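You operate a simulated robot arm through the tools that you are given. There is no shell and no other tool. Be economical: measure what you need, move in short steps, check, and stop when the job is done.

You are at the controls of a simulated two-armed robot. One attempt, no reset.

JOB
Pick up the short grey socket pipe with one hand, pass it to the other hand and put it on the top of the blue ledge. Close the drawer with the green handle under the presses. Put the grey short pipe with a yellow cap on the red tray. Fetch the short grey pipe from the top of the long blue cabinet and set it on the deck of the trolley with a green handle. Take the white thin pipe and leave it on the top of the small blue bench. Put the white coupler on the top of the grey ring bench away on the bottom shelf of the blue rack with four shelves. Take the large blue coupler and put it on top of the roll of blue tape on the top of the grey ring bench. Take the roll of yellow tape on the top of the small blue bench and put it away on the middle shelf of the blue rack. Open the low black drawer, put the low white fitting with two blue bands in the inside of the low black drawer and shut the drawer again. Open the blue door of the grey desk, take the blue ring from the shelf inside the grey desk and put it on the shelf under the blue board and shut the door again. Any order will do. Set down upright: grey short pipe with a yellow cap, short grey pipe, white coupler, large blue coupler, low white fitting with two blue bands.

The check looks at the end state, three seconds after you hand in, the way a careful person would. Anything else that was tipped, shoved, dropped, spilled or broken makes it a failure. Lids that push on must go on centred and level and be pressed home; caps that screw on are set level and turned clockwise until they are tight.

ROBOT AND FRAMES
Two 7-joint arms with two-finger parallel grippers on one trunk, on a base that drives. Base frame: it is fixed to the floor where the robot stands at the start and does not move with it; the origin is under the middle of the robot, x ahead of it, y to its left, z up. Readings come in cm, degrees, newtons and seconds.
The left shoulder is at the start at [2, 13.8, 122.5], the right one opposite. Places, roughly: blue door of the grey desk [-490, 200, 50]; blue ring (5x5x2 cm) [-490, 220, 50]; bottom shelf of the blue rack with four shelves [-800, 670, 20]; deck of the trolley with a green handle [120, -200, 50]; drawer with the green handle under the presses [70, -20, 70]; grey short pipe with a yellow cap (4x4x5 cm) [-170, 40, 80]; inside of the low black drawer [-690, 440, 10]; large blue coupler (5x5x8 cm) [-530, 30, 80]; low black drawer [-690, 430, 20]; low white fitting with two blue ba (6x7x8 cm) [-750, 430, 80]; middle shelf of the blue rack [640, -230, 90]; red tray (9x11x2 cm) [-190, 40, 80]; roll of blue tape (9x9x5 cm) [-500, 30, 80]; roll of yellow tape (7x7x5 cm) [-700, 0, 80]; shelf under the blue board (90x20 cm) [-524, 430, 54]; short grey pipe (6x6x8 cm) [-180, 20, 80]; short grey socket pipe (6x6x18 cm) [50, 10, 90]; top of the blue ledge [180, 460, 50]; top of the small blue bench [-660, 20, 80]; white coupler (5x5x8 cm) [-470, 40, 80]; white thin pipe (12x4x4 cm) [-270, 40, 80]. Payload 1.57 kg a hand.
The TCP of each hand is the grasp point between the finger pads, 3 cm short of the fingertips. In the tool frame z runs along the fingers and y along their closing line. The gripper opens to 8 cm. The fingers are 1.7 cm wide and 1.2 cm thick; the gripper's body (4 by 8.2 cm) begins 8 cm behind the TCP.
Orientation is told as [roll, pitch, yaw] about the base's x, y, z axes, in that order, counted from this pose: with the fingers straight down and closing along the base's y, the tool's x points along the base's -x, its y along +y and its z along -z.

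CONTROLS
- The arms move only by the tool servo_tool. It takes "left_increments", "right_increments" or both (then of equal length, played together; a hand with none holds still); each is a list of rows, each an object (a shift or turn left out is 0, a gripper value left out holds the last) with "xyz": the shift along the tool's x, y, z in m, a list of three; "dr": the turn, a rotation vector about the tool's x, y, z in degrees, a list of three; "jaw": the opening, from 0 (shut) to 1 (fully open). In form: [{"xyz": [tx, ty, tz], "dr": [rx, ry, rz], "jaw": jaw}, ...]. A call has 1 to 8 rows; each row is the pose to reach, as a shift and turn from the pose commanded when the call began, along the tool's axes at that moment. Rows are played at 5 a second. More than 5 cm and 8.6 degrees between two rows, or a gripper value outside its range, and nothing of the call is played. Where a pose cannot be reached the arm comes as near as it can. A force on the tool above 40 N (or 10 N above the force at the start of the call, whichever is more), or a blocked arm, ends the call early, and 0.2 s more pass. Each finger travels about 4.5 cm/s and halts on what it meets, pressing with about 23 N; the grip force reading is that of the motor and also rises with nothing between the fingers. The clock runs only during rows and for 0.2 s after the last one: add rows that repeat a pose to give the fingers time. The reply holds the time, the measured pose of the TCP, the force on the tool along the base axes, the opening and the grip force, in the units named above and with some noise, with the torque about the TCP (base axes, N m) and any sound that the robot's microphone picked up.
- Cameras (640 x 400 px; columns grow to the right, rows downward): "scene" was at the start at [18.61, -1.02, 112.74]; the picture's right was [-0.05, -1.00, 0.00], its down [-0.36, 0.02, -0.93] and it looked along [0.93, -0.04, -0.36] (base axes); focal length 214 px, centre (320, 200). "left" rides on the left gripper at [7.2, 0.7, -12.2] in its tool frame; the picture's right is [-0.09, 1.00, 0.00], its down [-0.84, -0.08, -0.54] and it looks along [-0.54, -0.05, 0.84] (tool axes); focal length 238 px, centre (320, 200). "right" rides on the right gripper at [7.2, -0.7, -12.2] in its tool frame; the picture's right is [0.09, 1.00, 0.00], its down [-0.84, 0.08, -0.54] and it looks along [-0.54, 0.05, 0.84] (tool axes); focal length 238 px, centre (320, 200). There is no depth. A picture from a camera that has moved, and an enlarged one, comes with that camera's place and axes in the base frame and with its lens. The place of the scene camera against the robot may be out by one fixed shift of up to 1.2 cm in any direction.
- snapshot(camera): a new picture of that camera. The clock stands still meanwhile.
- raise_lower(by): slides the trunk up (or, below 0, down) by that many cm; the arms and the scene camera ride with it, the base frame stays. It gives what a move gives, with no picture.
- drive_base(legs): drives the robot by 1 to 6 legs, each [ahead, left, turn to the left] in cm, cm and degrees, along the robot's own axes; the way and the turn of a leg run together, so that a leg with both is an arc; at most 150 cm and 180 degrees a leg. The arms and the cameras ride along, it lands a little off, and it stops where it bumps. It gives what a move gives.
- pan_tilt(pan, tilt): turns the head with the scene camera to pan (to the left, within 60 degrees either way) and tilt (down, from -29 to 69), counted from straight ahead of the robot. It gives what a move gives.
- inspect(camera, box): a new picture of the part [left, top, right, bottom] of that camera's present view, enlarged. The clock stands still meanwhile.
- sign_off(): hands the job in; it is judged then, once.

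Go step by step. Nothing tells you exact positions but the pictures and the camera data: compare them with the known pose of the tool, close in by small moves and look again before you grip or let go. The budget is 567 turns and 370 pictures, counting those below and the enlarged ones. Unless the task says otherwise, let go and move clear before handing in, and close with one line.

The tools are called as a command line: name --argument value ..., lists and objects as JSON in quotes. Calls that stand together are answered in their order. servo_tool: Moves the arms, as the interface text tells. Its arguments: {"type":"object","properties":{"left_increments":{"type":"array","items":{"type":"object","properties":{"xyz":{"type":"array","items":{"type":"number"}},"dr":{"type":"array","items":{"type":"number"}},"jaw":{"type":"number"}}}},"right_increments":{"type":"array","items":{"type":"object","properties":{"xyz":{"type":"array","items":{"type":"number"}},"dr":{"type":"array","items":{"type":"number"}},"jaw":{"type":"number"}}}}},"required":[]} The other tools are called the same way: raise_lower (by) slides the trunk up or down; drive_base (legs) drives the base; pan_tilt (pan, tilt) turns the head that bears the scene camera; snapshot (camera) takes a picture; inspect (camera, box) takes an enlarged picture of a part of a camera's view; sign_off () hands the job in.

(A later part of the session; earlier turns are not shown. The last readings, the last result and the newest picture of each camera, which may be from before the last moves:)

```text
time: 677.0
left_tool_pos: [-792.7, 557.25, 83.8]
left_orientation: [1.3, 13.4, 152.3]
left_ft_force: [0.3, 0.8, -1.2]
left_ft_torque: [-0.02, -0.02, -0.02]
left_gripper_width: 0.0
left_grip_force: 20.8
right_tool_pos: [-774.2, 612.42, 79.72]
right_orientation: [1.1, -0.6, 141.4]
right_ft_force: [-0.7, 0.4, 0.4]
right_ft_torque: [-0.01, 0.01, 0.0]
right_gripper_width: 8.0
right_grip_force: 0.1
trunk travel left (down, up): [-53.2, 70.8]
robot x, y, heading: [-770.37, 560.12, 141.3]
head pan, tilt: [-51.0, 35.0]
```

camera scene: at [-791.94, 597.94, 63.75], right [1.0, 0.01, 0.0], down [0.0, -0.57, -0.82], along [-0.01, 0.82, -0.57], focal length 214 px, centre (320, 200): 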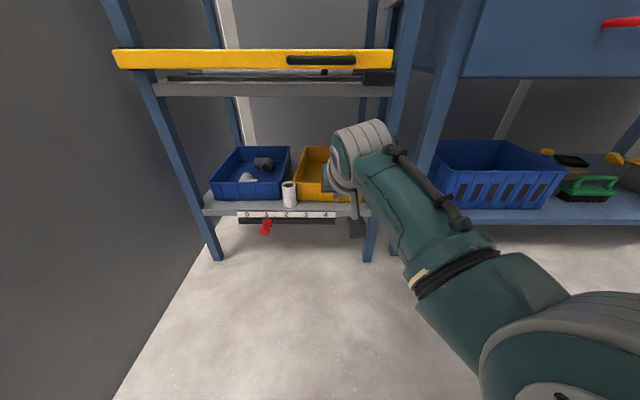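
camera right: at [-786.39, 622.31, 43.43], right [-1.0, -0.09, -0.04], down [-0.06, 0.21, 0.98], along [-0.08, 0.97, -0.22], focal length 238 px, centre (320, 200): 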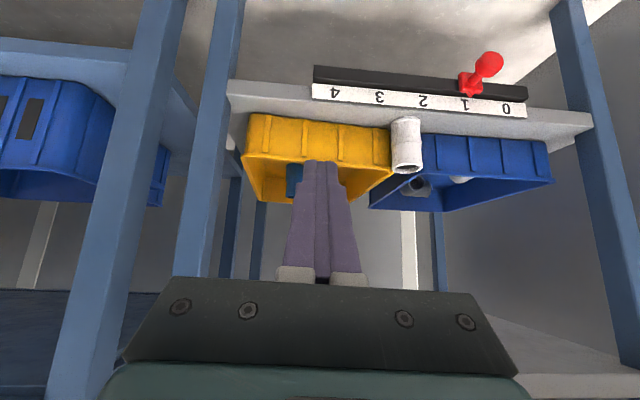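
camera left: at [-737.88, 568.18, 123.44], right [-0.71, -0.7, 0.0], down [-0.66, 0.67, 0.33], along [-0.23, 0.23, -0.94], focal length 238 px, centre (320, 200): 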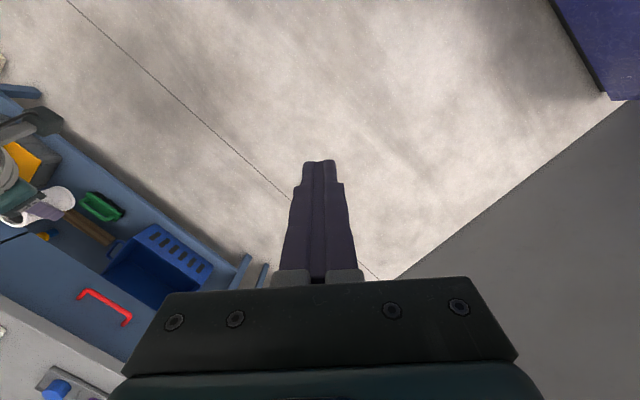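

servo_tool --right_increments '[{"xyz": [0.006, 0.045, 0]}, {"xyz": [0.012, 0.09, 0]}, {"xyz": [0.018, 0.135, 0]}, {"xyz": [0.025, 0.18, 0]}]' --left_increments '[{"xyz": [-0.025, 0.008, -0.03]}, {"xyz": [-0.05, 0.016, -0.06]}, {"xyz": [-0.075, 0.024, -0.09]}, {"xyz": [-0.1, 0.03, -0.12]}]'

raise_lower --by 40

raise_lower --by 28

drive_base --legs '[[0, 0, 130]]'

pan_tilt --pan 0 --tilt 35

snapshot --camera "scene"

```text
time: 678.0
left_tool_pos: [-805.11, 560.5, 93.1]
left_orientation: [1.4, 13.6, 152.1]
left_ft_force: [0.1, 0.6, 0.3]
left_ft_torque: [0.02, 0.0, 0.01]
left_gripper_width: 0.0
left_grip_force: 21.4
right_tool_pos: [-783.59, 596.79, 80.13]
right_orientation: [1.1, -0.8, 141.3]
right_ft_force: [-0.4, -0.5, -0.4]
right_ft_torque: [-0.01, -0.02, -0.01]
right_gripper_width: 8.0
right_grip_force: 0.1
trunk travel left (down, up): [-53.2, 70.8]
robot x, y, heading: [-770.14, 559.99, 141.3]
head pan, tilt: [-51.0, 35.0]
```

```text
time: 681.8
left_tool_pos: [-804.89, 560.55, 133.07]
left_orientation: [1.4, 13.4, 152.3]
left_ft_force: [0.4, 0.0, -0.9]
left_ft_torque: [0.0, -0.02, 0.03]
left_gripper_width: 0.03
left_grip_force: 21.1
right_tool_pos: [-783.57, 596.69, 120.05]
right_orientation: [1.0, -0.8, 141.3]
right_ft_force: [0.3, 0.1, -0.8]
right_ft_torque: [0.0, 0.0, 0.03]
right_gripper_width: 8.0
right_grip_force: 0.0
trunk travel left (down, up): [-93.2, 30.8]
robot x, y, heading: [-770.21, 559.75, 141.4]
head pan, tilt: [-51.0, 35.0]
```

```text
time: 684.6
left_tool_pos: [-804.89, 560.54, 161.09]
left_orientation: [1.3, 13.5, 152.3]
left_ft_force: [0.4, 0.0, 0.8]
left_ft_torque: [-0.01, 0.0, 0.03]
left_gripper_width: 0.0
left_grip_force: 21.6
right_tool_pos: [-783.61, 596.72, 148.07]
right_orientation: [1.1, -0.8, 141.3]
right_ft_force: [0.2, -0.6, 0.0]
right_ft_torque: [0.03, -0.01, 0.0]
right_gripper_width: 7.99
right_grip_force: 0.1
trunk travel left (down, up): [-121.2, 2.8]
robot x, y, heading: [-769.83, 560.41, 141.6]
head pan, tilt: [-51.0, 35.0]
```

```text
time: 690.4
left_tool_pos: [-748.01, 533.06, 161.11]
left_orientation: [1.3, 13.6, -77.5]
left_ft_force: [-0.3, -0.9, 0.1]
left_ft_torque: [0.05, 0.02, -0.04]
left_gripper_width: 0.0
left_grip_force: 22.0
right_tool_pos: [-789.57, 526.11, 148.05]
right_orientation: [1.0, -1.0, -88.5]
right_ft_force: [0.3, -0.2, 0.2]
right_ft_torque: [-0.05, 0.02, 0.02]
right_gripper_width: 7.98
right_grip_force: 0.1
trunk travel left (down, up): [-121.2, 2.8]
robot x, y, heading: [-770.38, 560.17, -88.4]
head pan, tilt: [-51.0, 35.0]
```

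```text
time: 691.6
left_tool_pos: [-747.99, 533.11, 161.11]
left_orientation: [1.4, 13.5, -77.5]
left_ft_force: [-0.2, -0.4, -0.1]
left_ft_torque: [0.03, -0.04, -0.04]
left_gripper_width: 0.01
left_grip_force: 20.9
right_tool_pos: [-789.64, 526.01, 148.07]
right_orientation: [1.2, -0.7, -88.4]
right_ft_force: [0.7, -0.3, 0.0]
right_ft_torque: [0.0, 0.02, 0.04]
right_gripper_width: 8.0
right_grip_force: 0.0
trunk travel left (down, up): [-121.2, 2.8]
robot x, y, heading: [-769.79, 560.14, -88.3]
head pan, tilt: [0.0, 35.0]
```

```text
197 pictures are left
camera scene: at [-770.24, 540.67, 171.73], right [-1.0, -0.03, 0.0], down [-0.02, 0.57, -0.82], along [0.02, -0.82, -0.57], focal length 214 px, centre (320, 200)
```

scene: 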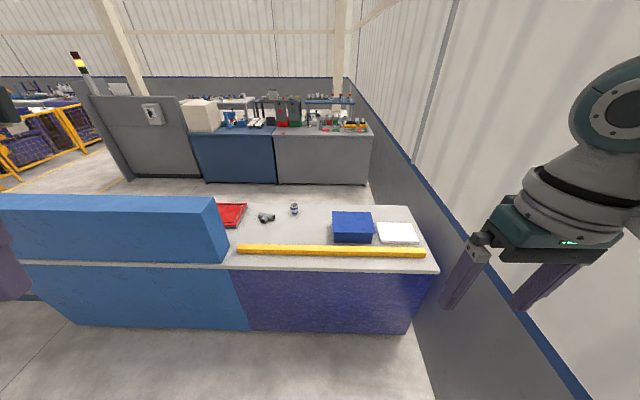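

The white fitting stands on the bench ahead; its drawers face the other side. Cross over with raised hands and turn round.

drive_base --legs '[[0, 45, 0], [120, 0, 0], [120, 0, 0], [0, 0, 178]]'

pan_tilt --pan 0 --tilt 40

snapshot --camera "scene"

```text
time: 712.9
left_tool_pos: [-738.61, 351.06, 161.03]
left_orientation: [1.4, 13.5, 101.3]
left_ft_force: [-0.8, 0.0, 0.7]
left_ft_torque: [0.0, 0.0, 0.0]
left_gripper_width: 0.0
left_grip_force: 21.3
right_tool_pos: [-696.93, 357.12, 148.1]
right_orientation: [1.1, -0.9, 90.1]
right_ft_force: [0.5, -0.2, -0.4]
right_ft_torque: [0.03, 0.01, 0.05]
right_gripper_width: 8.01
right_grip_force: 0.1
trunk travel left (down, up): [-121.2, 2.8]
robot x, y, heading: [-717.12, 323.74, 90.4]
head pan, tilt: [0.0, 35.0]
```

```text
time: 713.5
left_tool_pos: [-738.52, 350.93, 161.19]
left_orientation: [1.4, 13.5, 101.2]
left_ft_force: [-0.6, 0.6, -0.4]
left_ft_torque: [0.0, 0.0, 0.04]
left_gripper_width: 0.02
left_grip_force: 20.9
right_tool_pos: [-696.9, 357.15, 148.09]
right_orientation: [1.1, -1.0, 90.2]
right_ft_force: [0.4, 0.5, 0.7]
right_ft_torque: [-0.01, 0.0, 0.0]
right_gripper_width: 7.98
right_grip_force: 0.1
trunk travel left (down, up): [-121.2, 2.8]
robot x, y, heading: [-717.08, 323.55, 90.3]
head pan, tilt: [0.0, 40.0]
```

```text
196 pictures are left
camera scene: at [-717.91, 341.48, 170.98], right [1.0, 0.01, 0.0], down [0.0, -0.64, -0.77], along [0.0, 0.77, -0.64], focal length 214 px, centre (320, 200)
```

scene: 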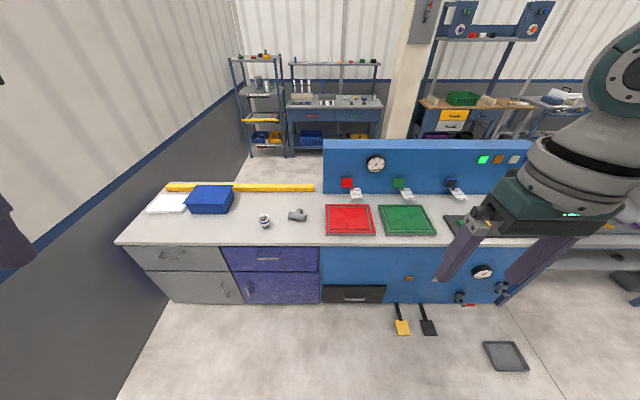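

The white fitting is at about [-750, 429, 80+] and the low black drawer front at about [-692, 422, 15]. First test how low the right hand can get with the trunk fully down, out here in the open.

raise_lower --by -40

raise_lower --by -40

raise_lower --by -40

servo_tool --right_increments '[{"xyz": [0.01, 0, 0.04]}, {"xyz": [0.02, 0, 0.08]}, {"xyz": [0.03, 0, 0.12]}, {"xyz": [0.04, 0, 0.16]}]'

pan_tilt --pan 0 --tilt 20

snapshot --camera "scene"

```text
time: 717.4
left_tool_pos: [-738.57, 351.08, 121.1]
left_orientation: [1.3, 13.5, 101.3]
left_ft_force: [0.0, 0.8, 0.3]
left_ft_torque: [-0.02, -0.01, 0.02]
left_gripper_width: 0.0
left_grip_force: 21.3
right_tool_pos: [-696.86, 357.11, 108.03]
right_orientation: [1.1, -0.9, 90.2]
right_ft_force: [0.3, 0.5, -0.6]
right_ft_torque: [0.0, 0.01, 0.0]
right_gripper_width: 8.01
right_grip_force: 0.1
trunk travel left (down, up): [-81.2, 42.8]
robot x, y, heading: [-717.07, 323.92, 90.3]
head pan, tilt: [0.0, 40.0]
```

```text
time: 721.2
left_tool_pos: [-738.58, 351.02, 81.07]
left_orientation: [1.3, 13.6, 101.2]
left_ft_force: [-0.1, 0.3, -0.1]
left_ft_torque: [-0.01, 0.01, 0.02]
left_gripper_width: 0.02
left_grip_force: 21.2
right_tool_pos: [-696.96, 357.11, 68.0]
right_orientation: [1.1, -0.9, 90.2]
right_ft_force: [-0.5, 0.3, -0.3]
right_ft_torque: [0.0, -0.02, 0.02]
right_gripper_width: 7.98
right_grip_force: 0.1
trunk travel left (down, up): [-41.2, 82.8]
robot x, y, heading: [-717.15, 323.65, 90.4]
head pan, tilt: [0.0, 40.0]
```

```text
time: 725.0
left_tool_pos: [-738.64, 351.18, 41.16]
left_orientation: [1.4, 13.4, 101.2]
left_ft_force: [0.2, 1.2, -0.6]
left_ft_torque: [0.03, 0.01, 0.0]
left_gripper_width: 0.0
left_grip_force: 21.1
right_tool_pos: [-696.94, 357.14, 28.12]
right_orientation: [1.1, -0.9, 90.3]
right_ft_force: [0.0, -0.5, 0.1]
right_ft_torque: [0.01, -0.01, -0.01]
right_gripper_width: 8.0
right_grip_force: 0.1
trunk travel left (down, up): [-1.2, 122.8]
robot x, y, heading: [-716.83, 323.64, 90.4]
head pan, tilt: [0.0, 40.0]
```

```text
time: 726.0
left_tool_pos: [-738.54, 350.95, 41.09]
left_orientation: [1.5, 13.5, 101.2]
left_ft_force: [-0.2, 0.5, 0.4]
left_ft_torque: [0.01, 0.01, 0.0]
left_gripper_width: 0.0
left_grip_force: 20.9
right_tool_pos: [-697.32, 353.31, 11.76]
right_orientation: [1.2, -1.0, 90.3]
right_ft_force: [-0.7, -0.2, -0.2]
right_ft_torque: [0.02, -0.01, 0.0]
right_gripper_width: 8.0
right_grip_force: 0.0
trunk travel left (down, up): [-1.2, 122.8]
robot x, y, heading: [-717.28, 323.7, 90.3]
head pan, tilt: [0.0, 40.0]
```

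```text
time: 726.9
left_tool_pos: [-738.61, 351.1, 41.07]
left_orientation: [1.3, 13.4, 101.2]
left_ft_force: [0.0, 0.4, 0.7]
left_ft_torque: [0.0, 0.0, -0.01]
left_gripper_width: 0.0
left_grip_force: 21.4
right_tool_pos: [-697.24, 353.36, 11.94]
right_orientation: [1.1, -0.9, 90.2]
right_ft_force: [-0.2, -0.2, 0.8]
right_ft_torque: [-0.01, 0.01, -0.01]
right_gripper_width: 7.98
right_grip_force: 0.1
trunk travel left (down, up): [-1.2, 122.8]
robot x, y, heading: [-717.22, 323.85, 90.4]
head pan, tilt: [0.0, 20.0]
```

```text
195 pictures are left
camera scene: at [-717.91, 342.3, 54.11], right [1.0, 0.01, 0.0], down [0.0, -0.34, -0.94], along [-0.01, 0.94, -0.34], focal length 214 px, centre (320, 200)
```

scene: 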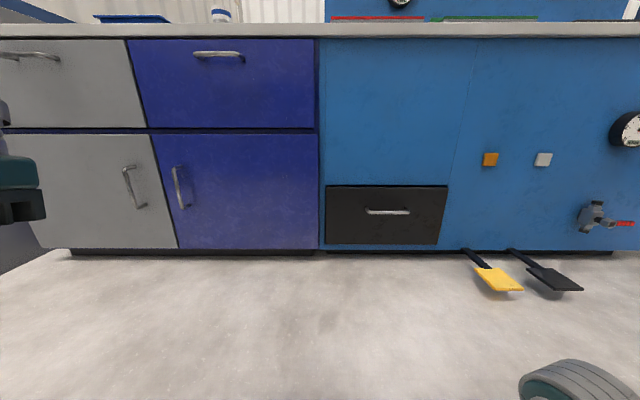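

The hand reaches z≈12 tool-down, so the drawer is workable. Handle bar is at about [-693, 417, 23]. Turn the right hand 90° so it can close front-to-back on the bar, at a height above it.

servo_tool --right_increments '[{"xyz": [0, 0, -0.045], "dr": [0, 0, -8.5]}, {"xyz": [0, 0, -0.09], "dr": [0, 0, -17]}, {"xyz": [0, 0, -0.135], "dr": [0, 0, -25.5]}, {"xyz": [0, 0, -0.17], "dr": [0, 0, -34]}, {"xyz": [0, 0, -0.18], "dr": [0, 0, -42.5]}, {"xyz": [0, 0, -0.18], "dr": [0, 0, -51]}, {"xyz": [0, 0, -0.18], "dr": [0, 0, -59.5]}, {"xyz": [0, 0, -0.18], "dr": [0, 0, -68]}]'

servo_tool --right_increments '[{"dr": [0, 0, -8]}, {"dr": [0, 0, -16]}, {"dr": [0, 0, -22]}]'

drive_base --legs '[[50, 0, 0]]'

snapshot --camera "right"

pan_tilt --pan -20 --tilt 40

snapshot --camera "scene"

```text
time: 728.7
left_tool_pos: [-738.51, 351.12, 41.12]
left_orientation: [1.3, 13.5, 101.1]
left_ft_force: [-0.3, 0.9, -0.1]
left_ft_torque: [0.01, -0.02, -0.01]
left_gripper_width: 0.0
left_grip_force: 21.3
right_tool_pos: [-696.87, 353.08, 30.1]
right_orientation: [-0.3, -1.3, 158.3]
right_ft_force: [0.5, -0.6, -0.2]
right_ft_torque: [0.01, 0.01, -0.05]
right_gripper_width: 7.99
right_grip_force: 0.0
trunk travel left (down, up): [-1.2, 122.8]
robot x, y, heading: [-717.13, 323.33, 90.4]
head pan, tilt: [0.0, 20.0]
```

```text
time: 729.5
left_tool_pos: [-738.56, 351.02, 41.09]
left_orientation: [1.3, 13.5, 101.1]
left_ft_force: [0.2, 0.9, 0.5]
left_ft_torque: [0.01, 0.03, 0.02]
left_gripper_width: 0.02
left_grip_force: 21.7
right_tool_pos: [-696.89, 353.15, 30.04]
right_orientation: [-0.9, -1.1, -179.6]
right_ft_force: [-0.1, 0.1, 0.6]
right_ft_torque: [0.0, 0.02, -0.02]
right_gripper_width: 8.01
right_grip_force: 0.0
trunk travel left (down, up): [-1.2, 122.8]
robot x, y, heading: [-717.19, 323.67, 90.4]
head pan, tilt: [0.0, 20.0]
```

```text
time: 732.4
left_tool_pos: [-738.74, 401.02, 41.02]
left_orientation: [1.4, 13.6, 101.0]
left_ft_force: [-0.2, -0.2, 0.0]
left_ft_torque: [-0.01, -0.04, 0.02]
left_gripper_width: 0.0
left_grip_force: 21.3
right_tool_pos: [-697.0, 402.79, 30.06]
right_orientation: [-0.8, -1.0, 180.0]
right_ft_force: [-0.2, 0.3, -0.1]
right_ft_torque: [0.01, -0.05, -0.03]
right_gripper_width: 7.99
right_grip_force: 0.0
trunk travel left (down, up): [-1.2, 122.8]
robot x, y, heading: [-717.46, 373.47, 90.1]
head pan, tilt: [0.0, 20.0]
```

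```text
194 pictures are left
camera right: at [-689.46, 403.3, 42.15], right [0.09, -1.0, -0.02], down [-0.83, -0.08, 0.56], along [-0.56, -0.04, -0.83], focal length 238 px, centre (320, 200)
```

right: 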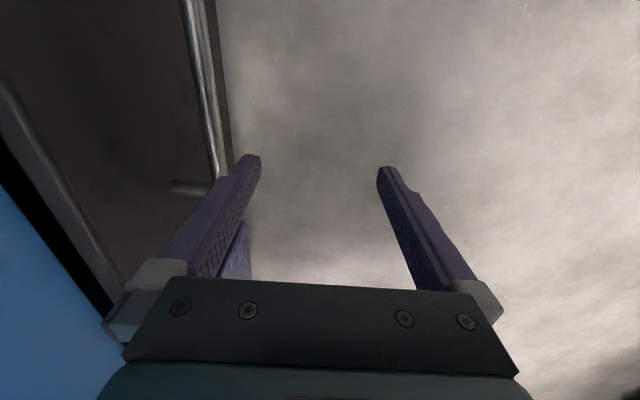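

```text
time: 733.2
left_tool_pos: [-738.7, 401.1, 40.98]
left_orientation: [1.4, 13.5, 100.9]
left_ft_force: [0.3, -0.4, 0.7]
left_ft_torque: [0.02, -0.03, 0.03]
left_gripper_width: 0.0
left_grip_force: 20.8
right_tool_pos: [-696.93, 402.96, 29.94]
right_orientation: [-0.9, -1.1, 179.9]
right_ft_force: [0.6, 0.1, 0.0]
right_ft_torque: [-0.01, 0.03, 0.03]
right_gripper_width: 8.0
right_grip_force: 0.0
trunk travel left (down, up): [-1.2, 122.8]
robot x, y, heading: [-717.36, 373.37, 89.9]
head pan, tilt: [-20.0, 40.0]
```

```text
193 pictures are left
camera scene: at [-715.14, 391.0, 50.99], right [0.94, -0.34, 0.0], down [-0.22, -0.6, -0.77], along [0.26, 0.72, -0.64], focal length 214 px, centre (320, 200)
```

scene: 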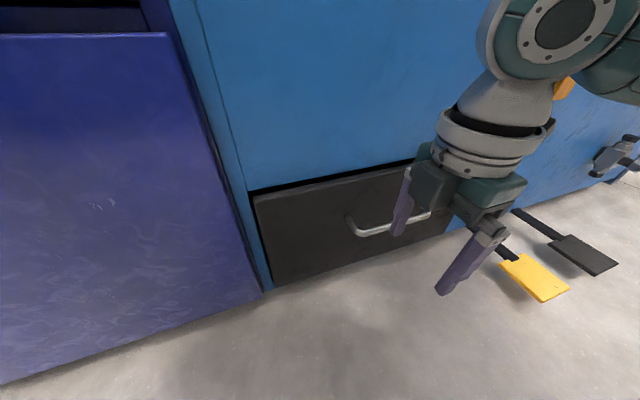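

Bar at y≈411.8 (z≈23), standing ~4 cm off the drawer front. Narrow the opening, centre over the bar and lower.

servo_tool --right_increments '[{"jaw": 0.45}, {"jaw": 0.45}, {"jaw": 0.45}, {"jaw": 0.45}]'

drive_base --legs '[[8.9, -3, 0]]'

snapshot --camera "right"

inspect --camera "scene" --box '[230, 120, 530, 310]'

```text
time: 734.2
left_tool_pos: [-738.69, 401.08, 41.14]
left_orientation: [1.4, 13.5, 100.9]
left_ft_force: [-0.2, 0.3, 0.0]
left_ft_torque: [0.02, 0.0, 0.0]
left_gripper_width: 0.0
left_grip_force: 21.2
right_tool_pos: [-696.92, 403.01, 30.08]
right_orientation: [-0.9, -1.0, 179.9]
right_ft_force: [0.4, -0.6, 0.1]
right_ft_torque: [0.0, -0.01, -0.02]
right_gripper_width: 3.57
right_grip_force: 0.0
trunk travel left (down, up): [-1.2, 122.8]
robot x, y, heading: [-717.61, 373.54, 90.5]
head pan, tilt: [-20.0, 40.0]
```

```text
time: 735.4
left_tool_pos: [-736.7, 406.9, 41.13]
left_orientation: [1.5, 13.4, 100.9]
left_ft_force: [0.2, 0.5, 0.3]
left_ft_torque: [0.03, -0.01, 0.0]
left_gripper_width: 0.0
left_grip_force: 21.4
right_tool_pos: [-695.06, 408.84, 29.81]
right_orientation: [-0.4, -1.2, -179.8]
right_ft_force: [0.8, 0.7, 1.0]
right_ft_torque: [0.0, 0.02, -0.01]
right_gripper_width: 3.6
right_grip_force: 0.1
trunk travel left (down, up): [-1.2, 122.8]
robot x, y, heading: [-714.86, 380.64, 90.4]
head pan, tilt: [-20.0, 40.0]
stopped in leg 1: the robot was blocked; the commanded pose is now the measured one
```

```text
192 pictures are left
camera right: at [-687.47, 409.52, 41.9], right [0.1, -1.0, -0.01], down [-0.82, -0.08, 0.56], along [-0.56, -0.05, -0.83], focal length 238 px, centre (320, 200)
```

right: 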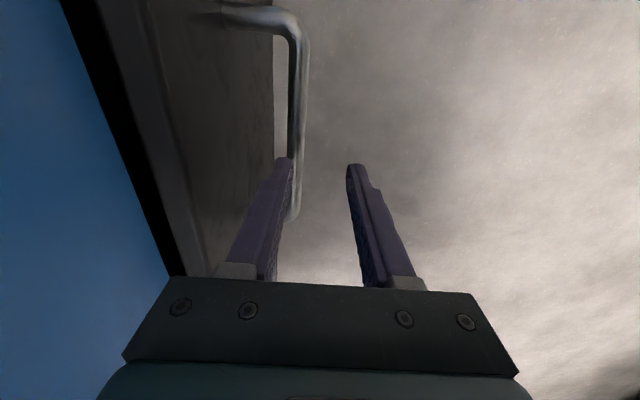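

```text
2.11 times, centred on (380, 215) of scene
camera zoom: at [-713.07, 396.98, 50.81], right [0.94, -0.33, 0.0], down [-0.22, -0.61, -0.76], along [0.26, 0.72, -0.65], focal length 452 px, centre (194, 168)
```

zoom: 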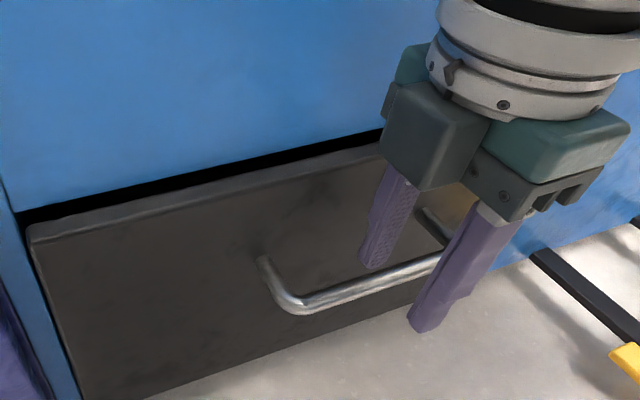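

Something stopped the base; the left wrist is close to the cabinet face. Pull the left hand back and try again.

servo_tool --left_increments '[{"xyz": [0.045, 0, 0]}, {"xyz": [0.09, 0, 0]}]'

drive_base --legs '[[3, 0, 0]]'

```text
time: 736.0
left_tool_pos: [-734.73, 399.13, 43.15]
left_orientation: [1.3, 13.2, 100.8]
left_ft_force: [0.0, -0.2, -0.5]
left_ft_torque: [0.05, -0.01, 0.0]
left_gripper_width: 0.02
left_grip_force: 21.0
right_tool_pos: [-694.74, 409.56, 30.04]
right_orientation: [-0.7, -1.2, -179.9]
right_ft_force: [0.3, -1.3, 0.4]
right_ft_torque: [0.05, 0.01, -0.02]
right_gripper_width: 3.64
right_grip_force: 0.2
trunk travel left (down, up): [-1.2, 122.8]
robot x, y, heading: [-714.92, 380.89, 90.6]
head pan, tilt: [-20.0, 40.0]
```

```text
time: 736.8
left_tool_pos: [-734.61, 401.08, 43.05]
left_orientation: [1.3, 13.6, 100.9]
left_ft_force: [-0.7, -0.6, -0.1]
left_ft_torque: [-0.02, 0.01, -0.01]
left_gripper_width: 0.0
left_grip_force: 21.0
right_tool_pos: [-694.63, 411.47, 29.81]
right_orientation: [-0.2, -1.1, -179.9]
right_ft_force: [-0.1, 0.1, 1.5]
right_ft_torque: [-0.02, 0.0, -0.01]
right_gripper_width: 3.6
right_grip_force: 0.1
trunk travel left (down, up): [-1.2, 122.8]
robot x, y, heading: [-714.97, 383.93, 90.5]
head pan, tilt: [-20.0, 40.0]
```

Now centred on the bar (y≈410.8). Lower 7 cm and grip it.

servo_tool --right_increments '[{"xyz": [0, 0.004, 0.035]}, {"xyz": [0, 0.004, 0.07]}, {"xyz": [0, 0.004, 0.07]}]'

snapshot --camera "right"

inspect --camera "scene" --box '[230, 120, 530, 310]'

```text
time: 737.4
left_tool_pos: [-734.37, 401.1, 43.07]
left_orientation: [1.3, 13.5, 101.1]
left_ft_force: [-0.4, -0.2, -0.2]
left_ft_torque: [0.0, 0.02, 0.0]
left_gripper_width: 0.0
left_grip_force: 20.5
right_tool_pos: [-694.56, 411.47, 24.48]
right_orientation: [-0.9, -1.2, -179.8]
right_ft_force: [0.0, -3.9, 6.0]
right_ft_torque: [0.52, -0.13, -0.06]
right_gripper_width: 3.6
right_grip_force: 0.1
trunk travel left (down, up): [-1.2, 122.8]
robot x, y, heading: [-715.3, 383.9, 90.6]
head pan, tilt: [-20.0, 40.0]
stopped in row 2 (right hand): the force on the tool passed its limit at 130 N (the readings are from after the stop); the commanded pose is now the measured one
```

```text
190 pictures are left
camera right: at [-687.18, 412.05, 36.64], right [0.09, -1.0, -0.01], down [-0.83, -0.09, 0.56], along [-0.56, -0.04, -0.83], focal length 238 px, centre (320, 200)
```

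right: 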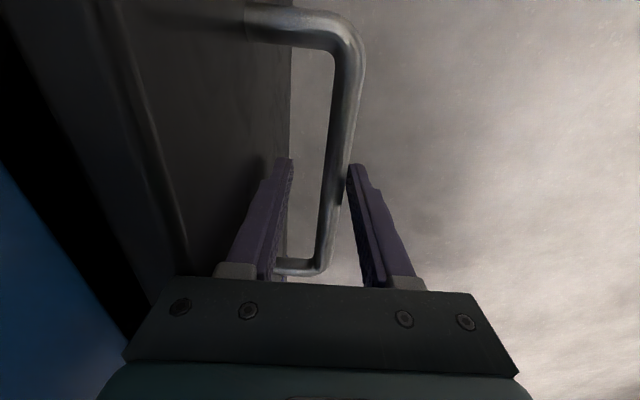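

```text
2.11 times, centred on (380, 215) of scene
camera zoom: at [-712.65, 399.75, 50.83], right [0.94, -0.33, 0.0], down [-0.21, -0.61, -0.76], along [0.26, 0.72, -0.65], focal length 452 px, centre (194, 168)
```

zoom: 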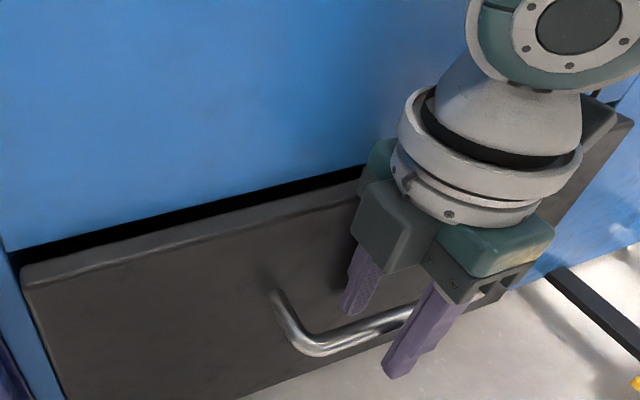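

The outer finger sits on the bar. Lift, shift 1 cm toward the robot, and lower again.

servo_tool --right_increments '[{"xyz": [0, 0, -0.025]}, {"xyz": [0, 0.011, -0.025]}, {"xyz": [0, 0.011, 0.0]}, {"xyz": [0, 0.011, 0.02]}, {"xyz": [0, 0.011, 0.02]}]'

snapshot --camera "right"

```text
time: 738.6
left_tool_pos: [-734.49, 401.12, 43.04]
left_orientation: [1.3, 13.5, 101.0]
left_ft_force: [-0.8, -0.1, 0.9]
left_ft_torque: [0.02, 0.0, -0.04]
left_gripper_width: 0.03
left_grip_force: 21.1
right_tool_pos: [-694.7, 410.24, 22.36]
right_orientation: [-0.6, -1.1, -179.9]
right_ft_force: [-0.2, 0.3, 0.2]
right_ft_torque: [-0.01, 0.01, 0.02]
right_gripper_width: 3.6
right_grip_force: 0.0
trunk travel left (down, up): [-1.2, 122.8]
robot x, y, heading: [-715.1, 384.19, 90.4]
head pan, tilt: [-20.0, 40.0]
```

```text
188 pictures are left
camera right: at [-687.23, 410.85, 34.5], right [0.09, -1.0, -0.01], down [-0.83, -0.09, 0.56], along [-0.56, -0.04, -0.83], focal length 238 px, centre (320, 200)
```

right: 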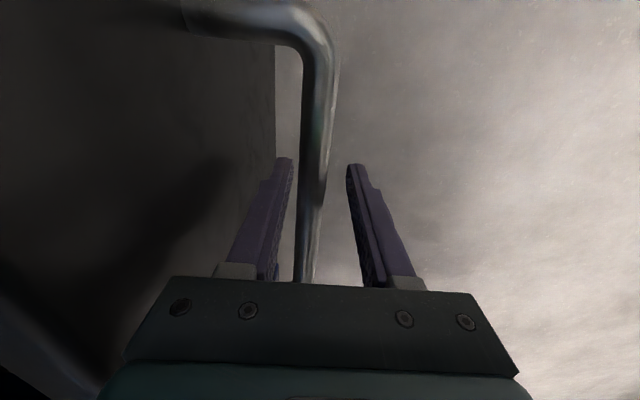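

The bar is between the fingers. Grip and draw the drawer out with the base.

servo_tool --right_increments '[{"jaw": 0}, {"jaw": 0}, {"jaw": 0}, {"jaw": 0}]'

drive_base --legs '[[-10, 0, 0]]'

snapshot --camera "scene"

```text
time: 739.6
left_tool_pos: [-734.31, 401.01, 42.93]
left_orientation: [1.3, 13.5, 101.1]
left_ft_force: [-0.4, -0.3, -0.7]
left_ft_torque: [0.02, -0.01, 0.0]
left_gripper_width: 0.0
left_grip_force: 21.4
right_tool_pos: [-694.71, 410.22, 22.48]
right_orientation: [-0.7, -1.1, -179.9]
right_ft_force: [0.2, -0.5, 4.3]
right_ft_torque: [-0.01, -0.09, 0.26]
right_gripper_width: 1.3
right_grip_force: 29.5
trunk travel left (down, up): [-1.2, 122.8]
robot x, y, heading: [-715.26, 383.7, 90.4]
head pan, tilt: [-20.0, 40.0]
```

```text
time: 740.7
left_tool_pos: [-734.52, 393.1, 43.12]
left_orientation: [1.1, 12.8, 100.9]
left_ft_force: [-1.1, -0.1, 0.3]
left_ft_torque: [-0.04, 0.05, 0.0]
left_gripper_width: 0.0
left_grip_force: 21.5
right_tool_pos: [-694.8, 402.5, 22.7]
right_orientation: [-1.5, -1.2, -179.8]
right_ft_force: [0.5, 1.9, 2.6]
right_ft_torque: [0.05, 0.03, 0.19]
right_gripper_width: 1.3
right_grip_force: 28.9
trunk travel left (down, up): [-1.2, 122.8]
robot x, y, heading: [-715.09, 373.74, 90.3]
head pan, tilt: [-20.0, 40.0]
```

```text
187 pictures are left
camera scene: at [-712.71, 391.54, 51.0], right [0.94, -0.34, 0.0], down [-0.22, -0.6, -0.77], along [0.26, 0.72, -0.64], focal length 214 px, centre (320, 200)
```

scene: 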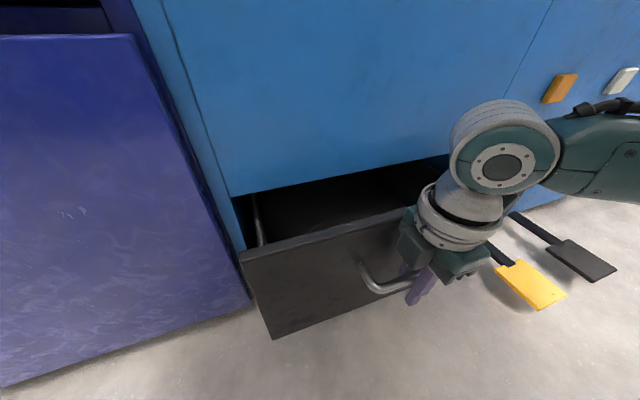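

Opening well. Pull another 15 cm.

drive_base --legs '[[-15, 0, 0]]'

snapshot --camera "scene"

```text
time: 742.1
left_tool_pos: [-734.51, 378.18, 43.34]
left_orientation: [1.2, 12.8, 100.9]
left_ft_force: [0.0, 0.8, 0.5]
left_ft_torque: [0.0, 0.01, 0.04]
left_gripper_width: 0.0
left_grip_force: 21.7
right_tool_pos: [-694.82, 387.59, 22.61]
right_orientation: [-1.4, -1.4, -180.0]
right_ft_force: [-2.2, 1.1, 8.1]
right_ft_torque: [-0.12, 0.69, 0.34]
right_gripper_width: 1.27
right_grip_force: 29.4
trunk travel left (down, up): [-1.2, 122.8]
robot x, y, heading: [-714.99, 358.87, 90.4]
head pan, tilt: [-20.0, 40.0]
```

```text
186 pictures are left
camera scene: at [-712.66, 376.59, 51.0], right [0.94, -0.34, 0.0], down [-0.22, -0.6, -0.77], along [0.26, 0.72, -0.64], focal length 214 px, centre (320, 200)
```

scene: 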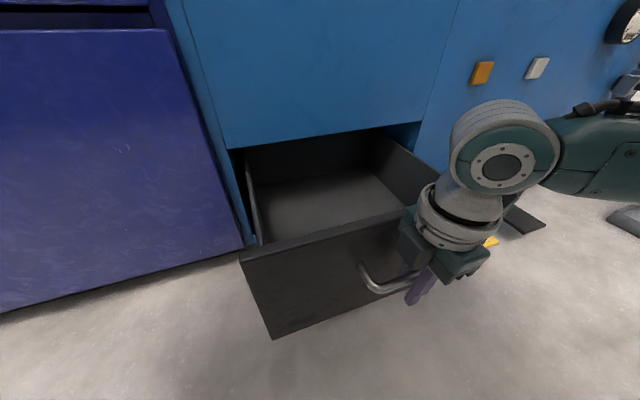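

Drawer is open ~23 cm and empty. Release the handle, lift clear and back off, then raise to pick the fitting.

servo_tool --right_increments '[{"jaw": 0.4}, {"jaw": 0.45}, {"jaw": 0.45, "xyz": [0, 0, -0.04]}, {"xyz": [0, 0, -0.08]}, {"xyz": [0, 0, -0.1]}]'

raise_lower --by 40

raise_lower --by 38

pan_tilt --pan 15 --tilt 35

snapshot --camera "scene"

```text
time: 743.3
left_tool_pos: [-734.42, 377.93, 43.23]
left_orientation: [1.2, 12.9, 100.9]
left_ft_force: [0.3, 0.3, -0.2]
left_ft_torque: [-0.04, -0.01, -0.01]
left_gripper_width: 0.0
left_grip_force: 20.8
right_tool_pos: [-694.48, 387.07, 32.75]
right_orientation: [-1.4, -1.3, -180.0]
right_ft_force: [0.3, 0.0, -0.6]
right_ft_torque: [-0.03, 0.02, 0.0]
right_gripper_width: 3.59
right_grip_force: 0.1
trunk travel left (down, up): [-1.2, 122.8]
robot x, y, heading: [-714.79, 359.08, 90.4]
head pan, tilt: [-20.0, 40.0]
```

```text
time: 747.1
left_tool_pos: [-734.31, 377.89, 83.15]
left_orientation: [1.2, 12.9, 100.9]
left_ft_force: [0.2, 0.1, 0.7]
left_ft_torque: [0.04, 0.0, 0.02]
left_gripper_width: 0.0
left_grip_force: 21.1
right_tool_pos: [-694.43, 387.01, 72.76]
right_orientation: [-1.4, -1.3, -180.0]
right_ft_force: [-0.3, 0.1, 0.3]
right_ft_torque: [0.0, 0.01, 0.04]
right_gripper_width: 3.6
right_grip_force: 0.0
trunk travel left (down, up): [-41.2, 82.8]
robot x, y, heading: [-714.9, 358.84, 90.1]
head pan, tilt: [-20.0, 40.0]
```

```text
time: 750.8
left_tool_pos: [-734.43, 377.83, 121.23]
left_orientation: [1.3, 12.9, 100.9]
left_ft_force: [0.6, 0.3, -0.5]
left_ft_torque: [0.02, 0.0, -0.02]
left_gripper_width: 0.01
left_grip_force: 21.9
right_tool_pos: [-694.54, 386.96, 110.82]
right_orientation: [-1.4, -1.3, -179.9]
right_ft_force: [0.6, 0.1, 0.1]
right_ft_torque: [-0.02, 0.0, 0.01]
right_gripper_width: 3.59
right_grip_force: 0.0
trunk travel left (down, up): [-79.2, 44.8]
robot x, y, heading: [-714.8, 358.66, 90.3]
head pan, tilt: [-20.0, 40.0]
```

```text
time: 751.8
left_tool_pos: [-734.5, 377.88, 121.25]
left_orientation: [1.2, 12.9, 100.9]
left_ft_force: [-0.4, -0.2, 0.1]
left_ft_torque: [0.0, 0.01, -0.01]
left_gripper_width: 0.0
left_grip_force: 21.7
right_tool_pos: [-694.51, 387.03, 110.63]
right_orientation: [-1.4, -1.4, -179.9]
right_ft_force: [-1.0, -0.1, -0.3]
right_ft_torque: [0.02, -0.04, 0.0]
right_gripper_width: 3.62
right_grip_force: 0.0
trunk travel left (down, up): [-79.2, 44.8]
robot x, y, heading: [-714.93, 359.06, 90.3]
head pan, tilt: [15.0, 35.0]
```

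```text
185 pictures are left
camera scene: at [-717.79, 376.81, 129.73], right [0.96, 0.26, 0.0], down [0.15, -0.55, -0.82], along [-0.22, 0.79, -0.57], focal length 214 px, centre (320, 200)
```

scene: 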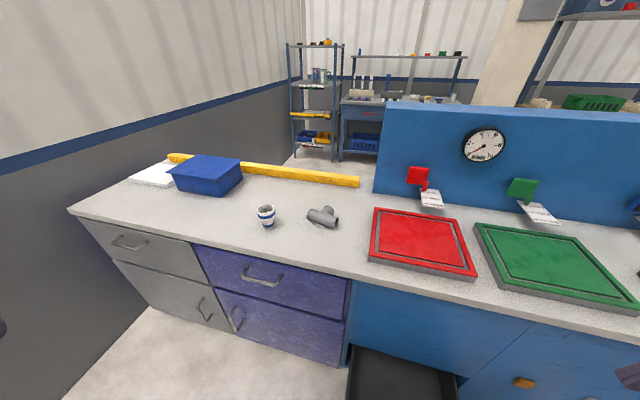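

inspect --camera "scene" --box '[230, 185, 360, 245]'

```text
4.92 times, centred on (295, 215) of scene
camera zoom: at [-717.79, 376.81, 129.73], right [0.96, 0.26, 0.0], down [0.15, -0.55, -0.82], along [-0.22, 0.79, -0.57], focal length 1056 px, centre (443, 126)
```

zoom: 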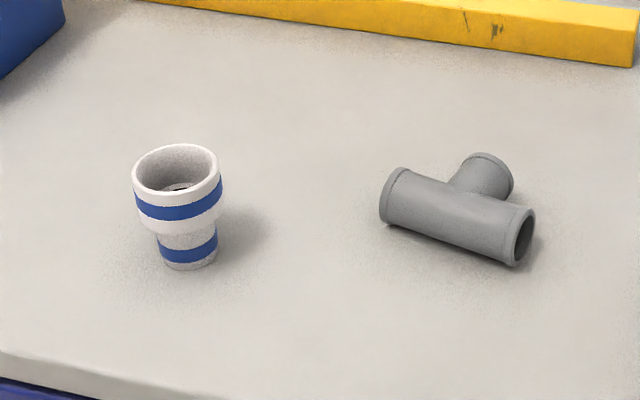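

The fitting stands at about [-748.6, 425.5] (wide end up, ~8 cm tall). Move the right hand over it.

servo_tool --right_increments '[{"xyz": [0, -0.025, 0], "jaw": 1}, {"xyz": [0, -0.05, 0]}, {"xyz": [0, -0.05, 0]}, {"xyz": [0, -0.05, 0]}]'

drive_base --legs '[[33, 54, 0]]'

snapshot --camera "right"

```text
time: 752.8
left_tool_pos: [-734.38, 377.77, 121.29]
left_orientation: [1.3, 12.8, 100.9]
left_ft_force: [0.3, -0.4, -0.5]
left_ft_torque: [-0.02, 0.0, 0.01]
left_gripper_width: 0.01
left_grip_force: 21.1
right_tool_pos: [-694.55, 391.99, 110.83]
right_orientation: [-1.3, -1.2, -180.0]
right_ft_force: [-0.4, 0.2, -0.6]
right_ft_torque: [0.0, 0.0, 0.01]
right_gripper_width: 7.99
right_grip_force: 0.1
trunk travel left (down, up): [-79.2, 44.8]
robot x, y, heading: [-714.96, 359.12, 90.1]
head pan, tilt: [15.0, 35.0]
```

```text
time: 756.4
left_tool_pos: [-789.36, 410.34, 121.33]
left_orientation: [1.2, 12.9, 101.2]
left_ft_force: [0.1, -0.4, 0.9]
left_ft_torque: [0.0, -0.01, -0.02]
left_gripper_width: 0.01
left_grip_force: 21.3
right_tool_pos: [-749.54, 424.68, 110.94]
right_orientation: [-1.4, -1.2, -179.7]
right_ft_force: [0.0, 0.1, 0.5]
right_ft_torque: [-0.01, -0.01, 0.01]
right_gripper_width: 7.99
right_grip_force: 0.1
trunk travel left (down, up): [-79.2, 44.8]
robot x, y, heading: [-769.83, 391.36, 90.7]
head pan, tilt: [15.0, 35.0]
```

```text
183 pictures are left
camera right: at [-742.03, 425.16, 123.02], right [0.1, -0.99, -0.03], down [-0.82, -0.1, 0.56], along [-0.56, -0.03, -0.83], focal length 238 px, centre (320, 200)
```

right: 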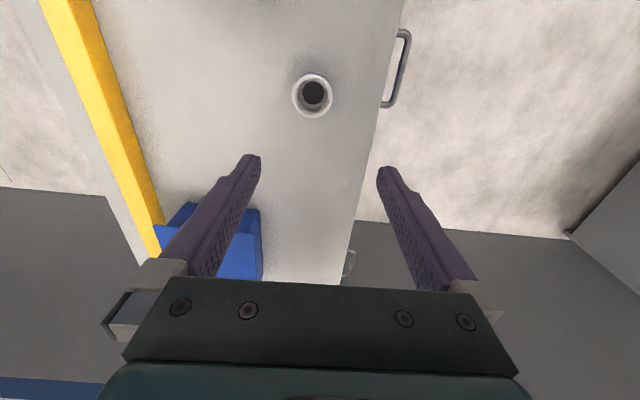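

servo_tool --right_increments '[{"xyz": [0.009, -0.02, 0]}, {"xyz": [0.009, -0.02, 0]}]'

raise_lower --by -15

snapshot --camera "right"

pan_tilt --pan -15 --tilt 40

snapshot --camera "scene"

```text
time: 757.0
left_tool_pos: [-789.32, 410.18, 121.21]
left_orientation: [1.3, 12.9, 101.3]
left_ft_force: [0.1, 0.2, 0.6]
left_ft_torque: [0.02, 0.01, 0.02]
left_gripper_width: 0.0
left_grip_force: 20.7
right_tool_pos: [-748.76, 426.89, 110.99]
right_orientation: [-1.4, -1.2, -179.6]
right_ft_force: [-0.4, -0.2, 0.0]
right_ft_torque: [0.03, -0.01, -0.02]
right_gripper_width: 8.0
right_grip_force: 0.1
trunk travel left (down, up): [-79.2, 44.8]
robot x, y, heading: [-769.43, 391.53, 90.7]
head pan, tilt: [15.0, 35.0]
```

```text
time: 758.7
left_tool_pos: [-789.35, 410.36, 106.38]
left_orientation: [1.1, 12.9, 101.2]
left_ft_force: [-0.1, 0.3, 0.3]
left_ft_torque: [0.0, 0.01, -0.03]
left_gripper_width: 0.01
left_grip_force: 21.4
right_tool_pos: [-748.74, 426.71, 95.95]
right_orientation: [-1.4, -1.3, -179.7]
right_ft_force: [-0.6, 0.3, 0.4]
right_ft_torque: [0.0, 0.02, -0.02]
right_gripper_width: 8.02
right_grip_force: 0.0
trunk travel left (down, up): [-64.2, 59.8]
robot x, y, heading: [-769.69, 391.42, 90.5]
head pan, tilt: [15.0, 35.0]
```

```text
182 pictures are left
camera right: at [-741.15, 427.16, 108.03], right [0.1, -0.99, -0.03], down [-0.82, -0.1, 0.56], along [-0.56, -0.03, -0.83], focal length 238 px, centre (320, 200)
```

right: 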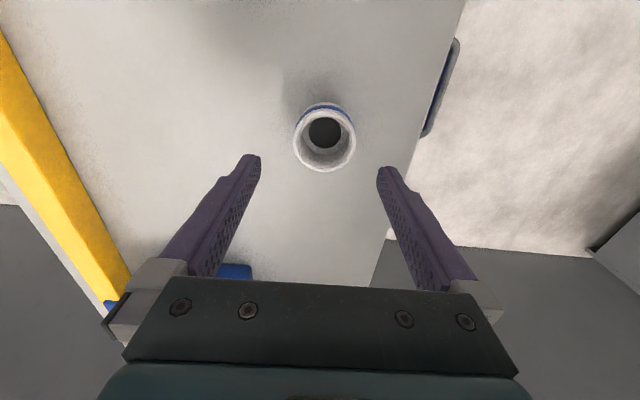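

```text
time: 759.7
left_tool_pos: [-789.43, 410.34, 106.23]
left_orientation: [1.3, 12.9, 101.2]
left_ft_force: [-0.1, 0.2, 0.2]
left_ft_torque: [-0.02, 0.01, 0.0]
left_gripper_width: 0.0
left_grip_force: 21.3
right_tool_pos: [-748.74, 426.69, 95.88]
right_orientation: [-1.4, -1.3, -179.6]
right_ft_force: [0.5, 1.3, -0.5]
right_ft_torque: [0.0, -0.04, -0.02]
right_gripper_width: 7.99
right_grip_force: 0.0
trunk travel left (down, up): [-64.2, 59.8]
robot x, y, heading: [-769.8, 391.6, 90.7]
head pan, tilt: [-15.0, 40.0]
```

```text
181 pictures are left
camera scene: at [-768.27, 409.13, 113.98], right [0.97, -0.25, 0.0], down [-0.16, -0.62, -0.77], along [0.19, 0.74, -0.64], focal length 214 px, centre (320, 200)
```

scene: 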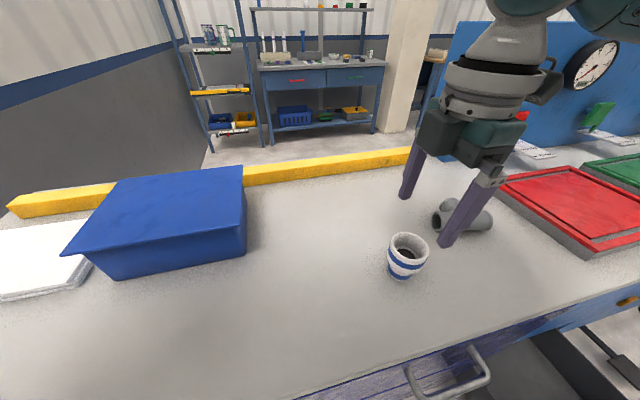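

raise_lower --by -10.2

servo_tool --right_increments '[{"jaw": 0}, {"jaw": 0}, {"jaw": 0}, {"jaw": 0}, {"jaw": 0}]'

raise_lower --by 12

snapshot --camera "scene"

```text
time: 761.0
left_tool_pos: [-789.45, 410.33, 96.02]
left_orientation: [1.2, 12.9, 101.1]
left_ft_force: [-0.4, 0.5, 0.3]
left_ft_torque: [0.03, 0.0, -0.01]
left_gripper_width: 0.0
left_grip_force: 21.6
right_tool_pos: [-748.67, 426.86, 85.71]
right_orientation: [-1.4, -1.3, -179.7]
right_ft_force: [-0.4, 1.2, -0.3]
right_ft_torque: [-0.02, -0.01, -0.04]
right_gripper_width: 7.98
right_grip_force: 0.1
trunk travel left (down, up): [-54.0, 70.0]
robot x, y, heading: [-769.37, 391.74, 90.7]
head pan, tilt: [-15.0, 40.0]
```

```text
time: 762.2
left_tool_pos: [-789.36, 410.37, 96.09]
left_orientation: [1.1, 12.9, 101.2]
left_ft_force: [-0.9, 0.9, -0.4]
left_ft_torque: [-0.03, 0.02, -0.03]
left_gripper_width: 0.0
left_grip_force: 20.8
right_tool_pos: [-748.55, 426.7, 85.61]
right_orientation: [-1.4, -1.4, -179.6]
right_ft_force: [0.2, -0.8, 1.9]
right_ft_torque: [-0.06, 0.0, 0.01]
right_gripper_width: 5.73
right_grip_force: 22.9
trunk travel left (down, up): [-54.0, 70.0]
robot x, y, heading: [-769.94, 391.77, 90.5]
head pan, tilt: [-15.0, 40.0]
```

```text
time: 763.7
left_tool_pos: [-789.45, 410.33, 108.0]
left_orientation: [1.2, 13.0, 101.2]
left_ft_force: [0.6, 0.0, -0.3]
left_ft_torque: [-0.01, 0.04, -0.01]
left_gripper_width: 0.0
left_grip_force: 21.6
right_tool_pos: [-748.74, 426.7, 97.58]
right_orientation: [-1.5, -1.3, -179.7]
right_ft_force: [0.1, 0.6, -0.5]
right_ft_torque: [-0.02, -0.03, 0.04]
right_gripper_width: 5.67
right_grip_force: 23.1
trunk travel left (down, up): [-66.0, 58.0]
robot x, y, heading: [-769.6, 391.77, 90.5]
head pan, tilt: [-15.0, 40.0]
```

```text
180 pictures are left
camera scene: at [-768.26, 409.12, 115.77], right [0.97, -0.25, 0.0], down [-0.16, -0.62, -0.77], along [0.19, 0.74, -0.64], focal length 214 px, centre (320, 200)
```

scene: 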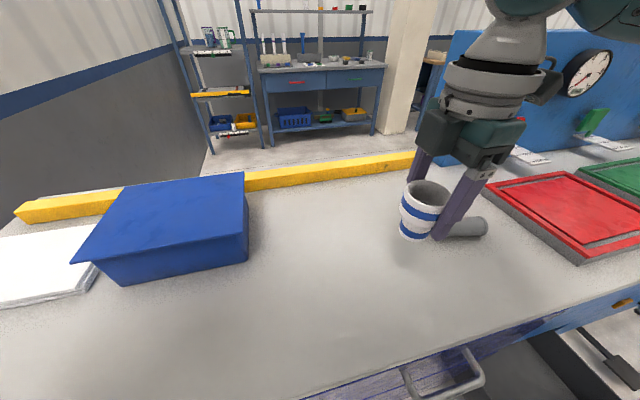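

Held. Back off the bench, then over the open drawer.

drive_base --legs '[[-22.5, 0, -0.5], [0, -56.6, 0]]'

raise_lower --by -35

snapshot --camera "right"

snapshot --camera "scene"

```text
time: 768.3
left_tool_pos: [-732.67, 387.74, 108.12]
left_orientation: [1.2, 12.9, 100.5]
left_ft_force: [0.5, 0.1, -0.5]
left_ft_torque: [0.01, 0.03, 0.01]
left_gripper_width: 0.02
left_grip_force: 21.0
right_tool_pos: [-691.72, 403.58, 97.7]
right_orientation: [-1.4, -1.3, 179.6]
right_ft_force: [-0.4, 0.1, -0.1]
right_ft_torque: [-0.04, -0.03, -0.04]
right_gripper_width: 5.67
right_grip_force: 23.3
trunk travel left (down, up): [-66.0, 58.0]
robot x, y, heading: [-712.93, 368.17, 90.2]
head pan, tilt: [-15.0, 40.0]
```

```text
time: 771.7
left_tool_pos: [-732.61, 387.74, 73.08]
left_orientation: [1.2, 13.0, 100.5]
left_ft_force: [-0.4, -0.6, -0.9]
left_ft_torque: [-0.01, -0.05, 0.0]
left_gripper_width: 0.02
left_grip_force: 21.3
right_tool_pos: [-691.82, 403.64, 62.65]
right_orientation: [-1.4, -1.3, 179.5]
right_ft_force: [-1.1, -0.1, -1.3]
right_ft_torque: [0.0, -0.06, 0.01]
right_gripper_width: 5.71
right_grip_force: 22.4
trunk travel left (down, up): [-31.0, 93.0]
robot x, y, heading: [-712.96, 368.68, 89.8]
head pan, tilt: [-15.0, 40.0]
```

```text
179 pictures are left
camera right: at [-684.27, 403.91, 74.82], right [0.09, -1.0, -0.03], down [-0.82, -0.09, 0.56], along [-0.56, -0.03, -0.83], focal length 238 px, centre (320, 200)
```

right: 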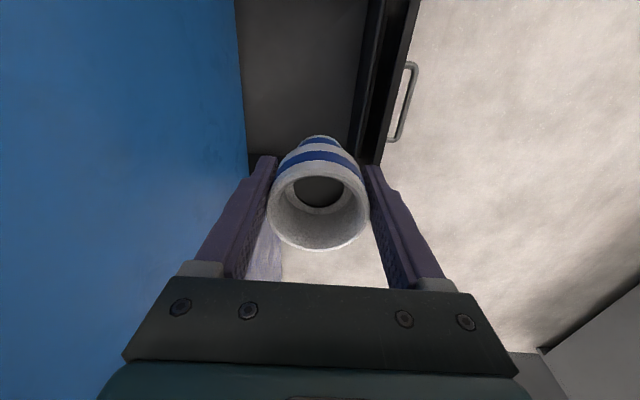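

```text
178 pictures are left
camera scene: at [-711.59, 386.21, 80.78], right [0.97, -0.26, 0.0], down [-0.17, -0.62, -0.77], along [0.2, 0.74, -0.64], focal length 214 px, centre (320, 200)
```

scene: 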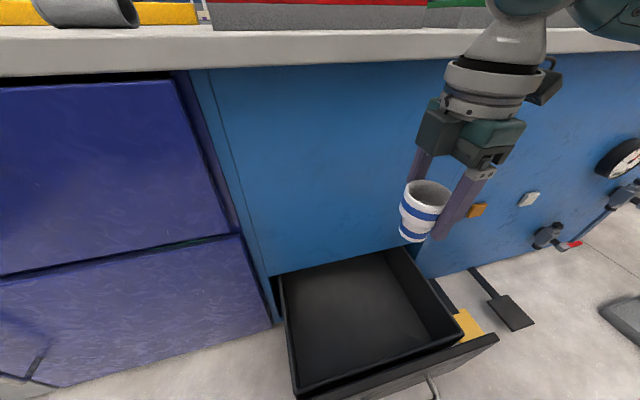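

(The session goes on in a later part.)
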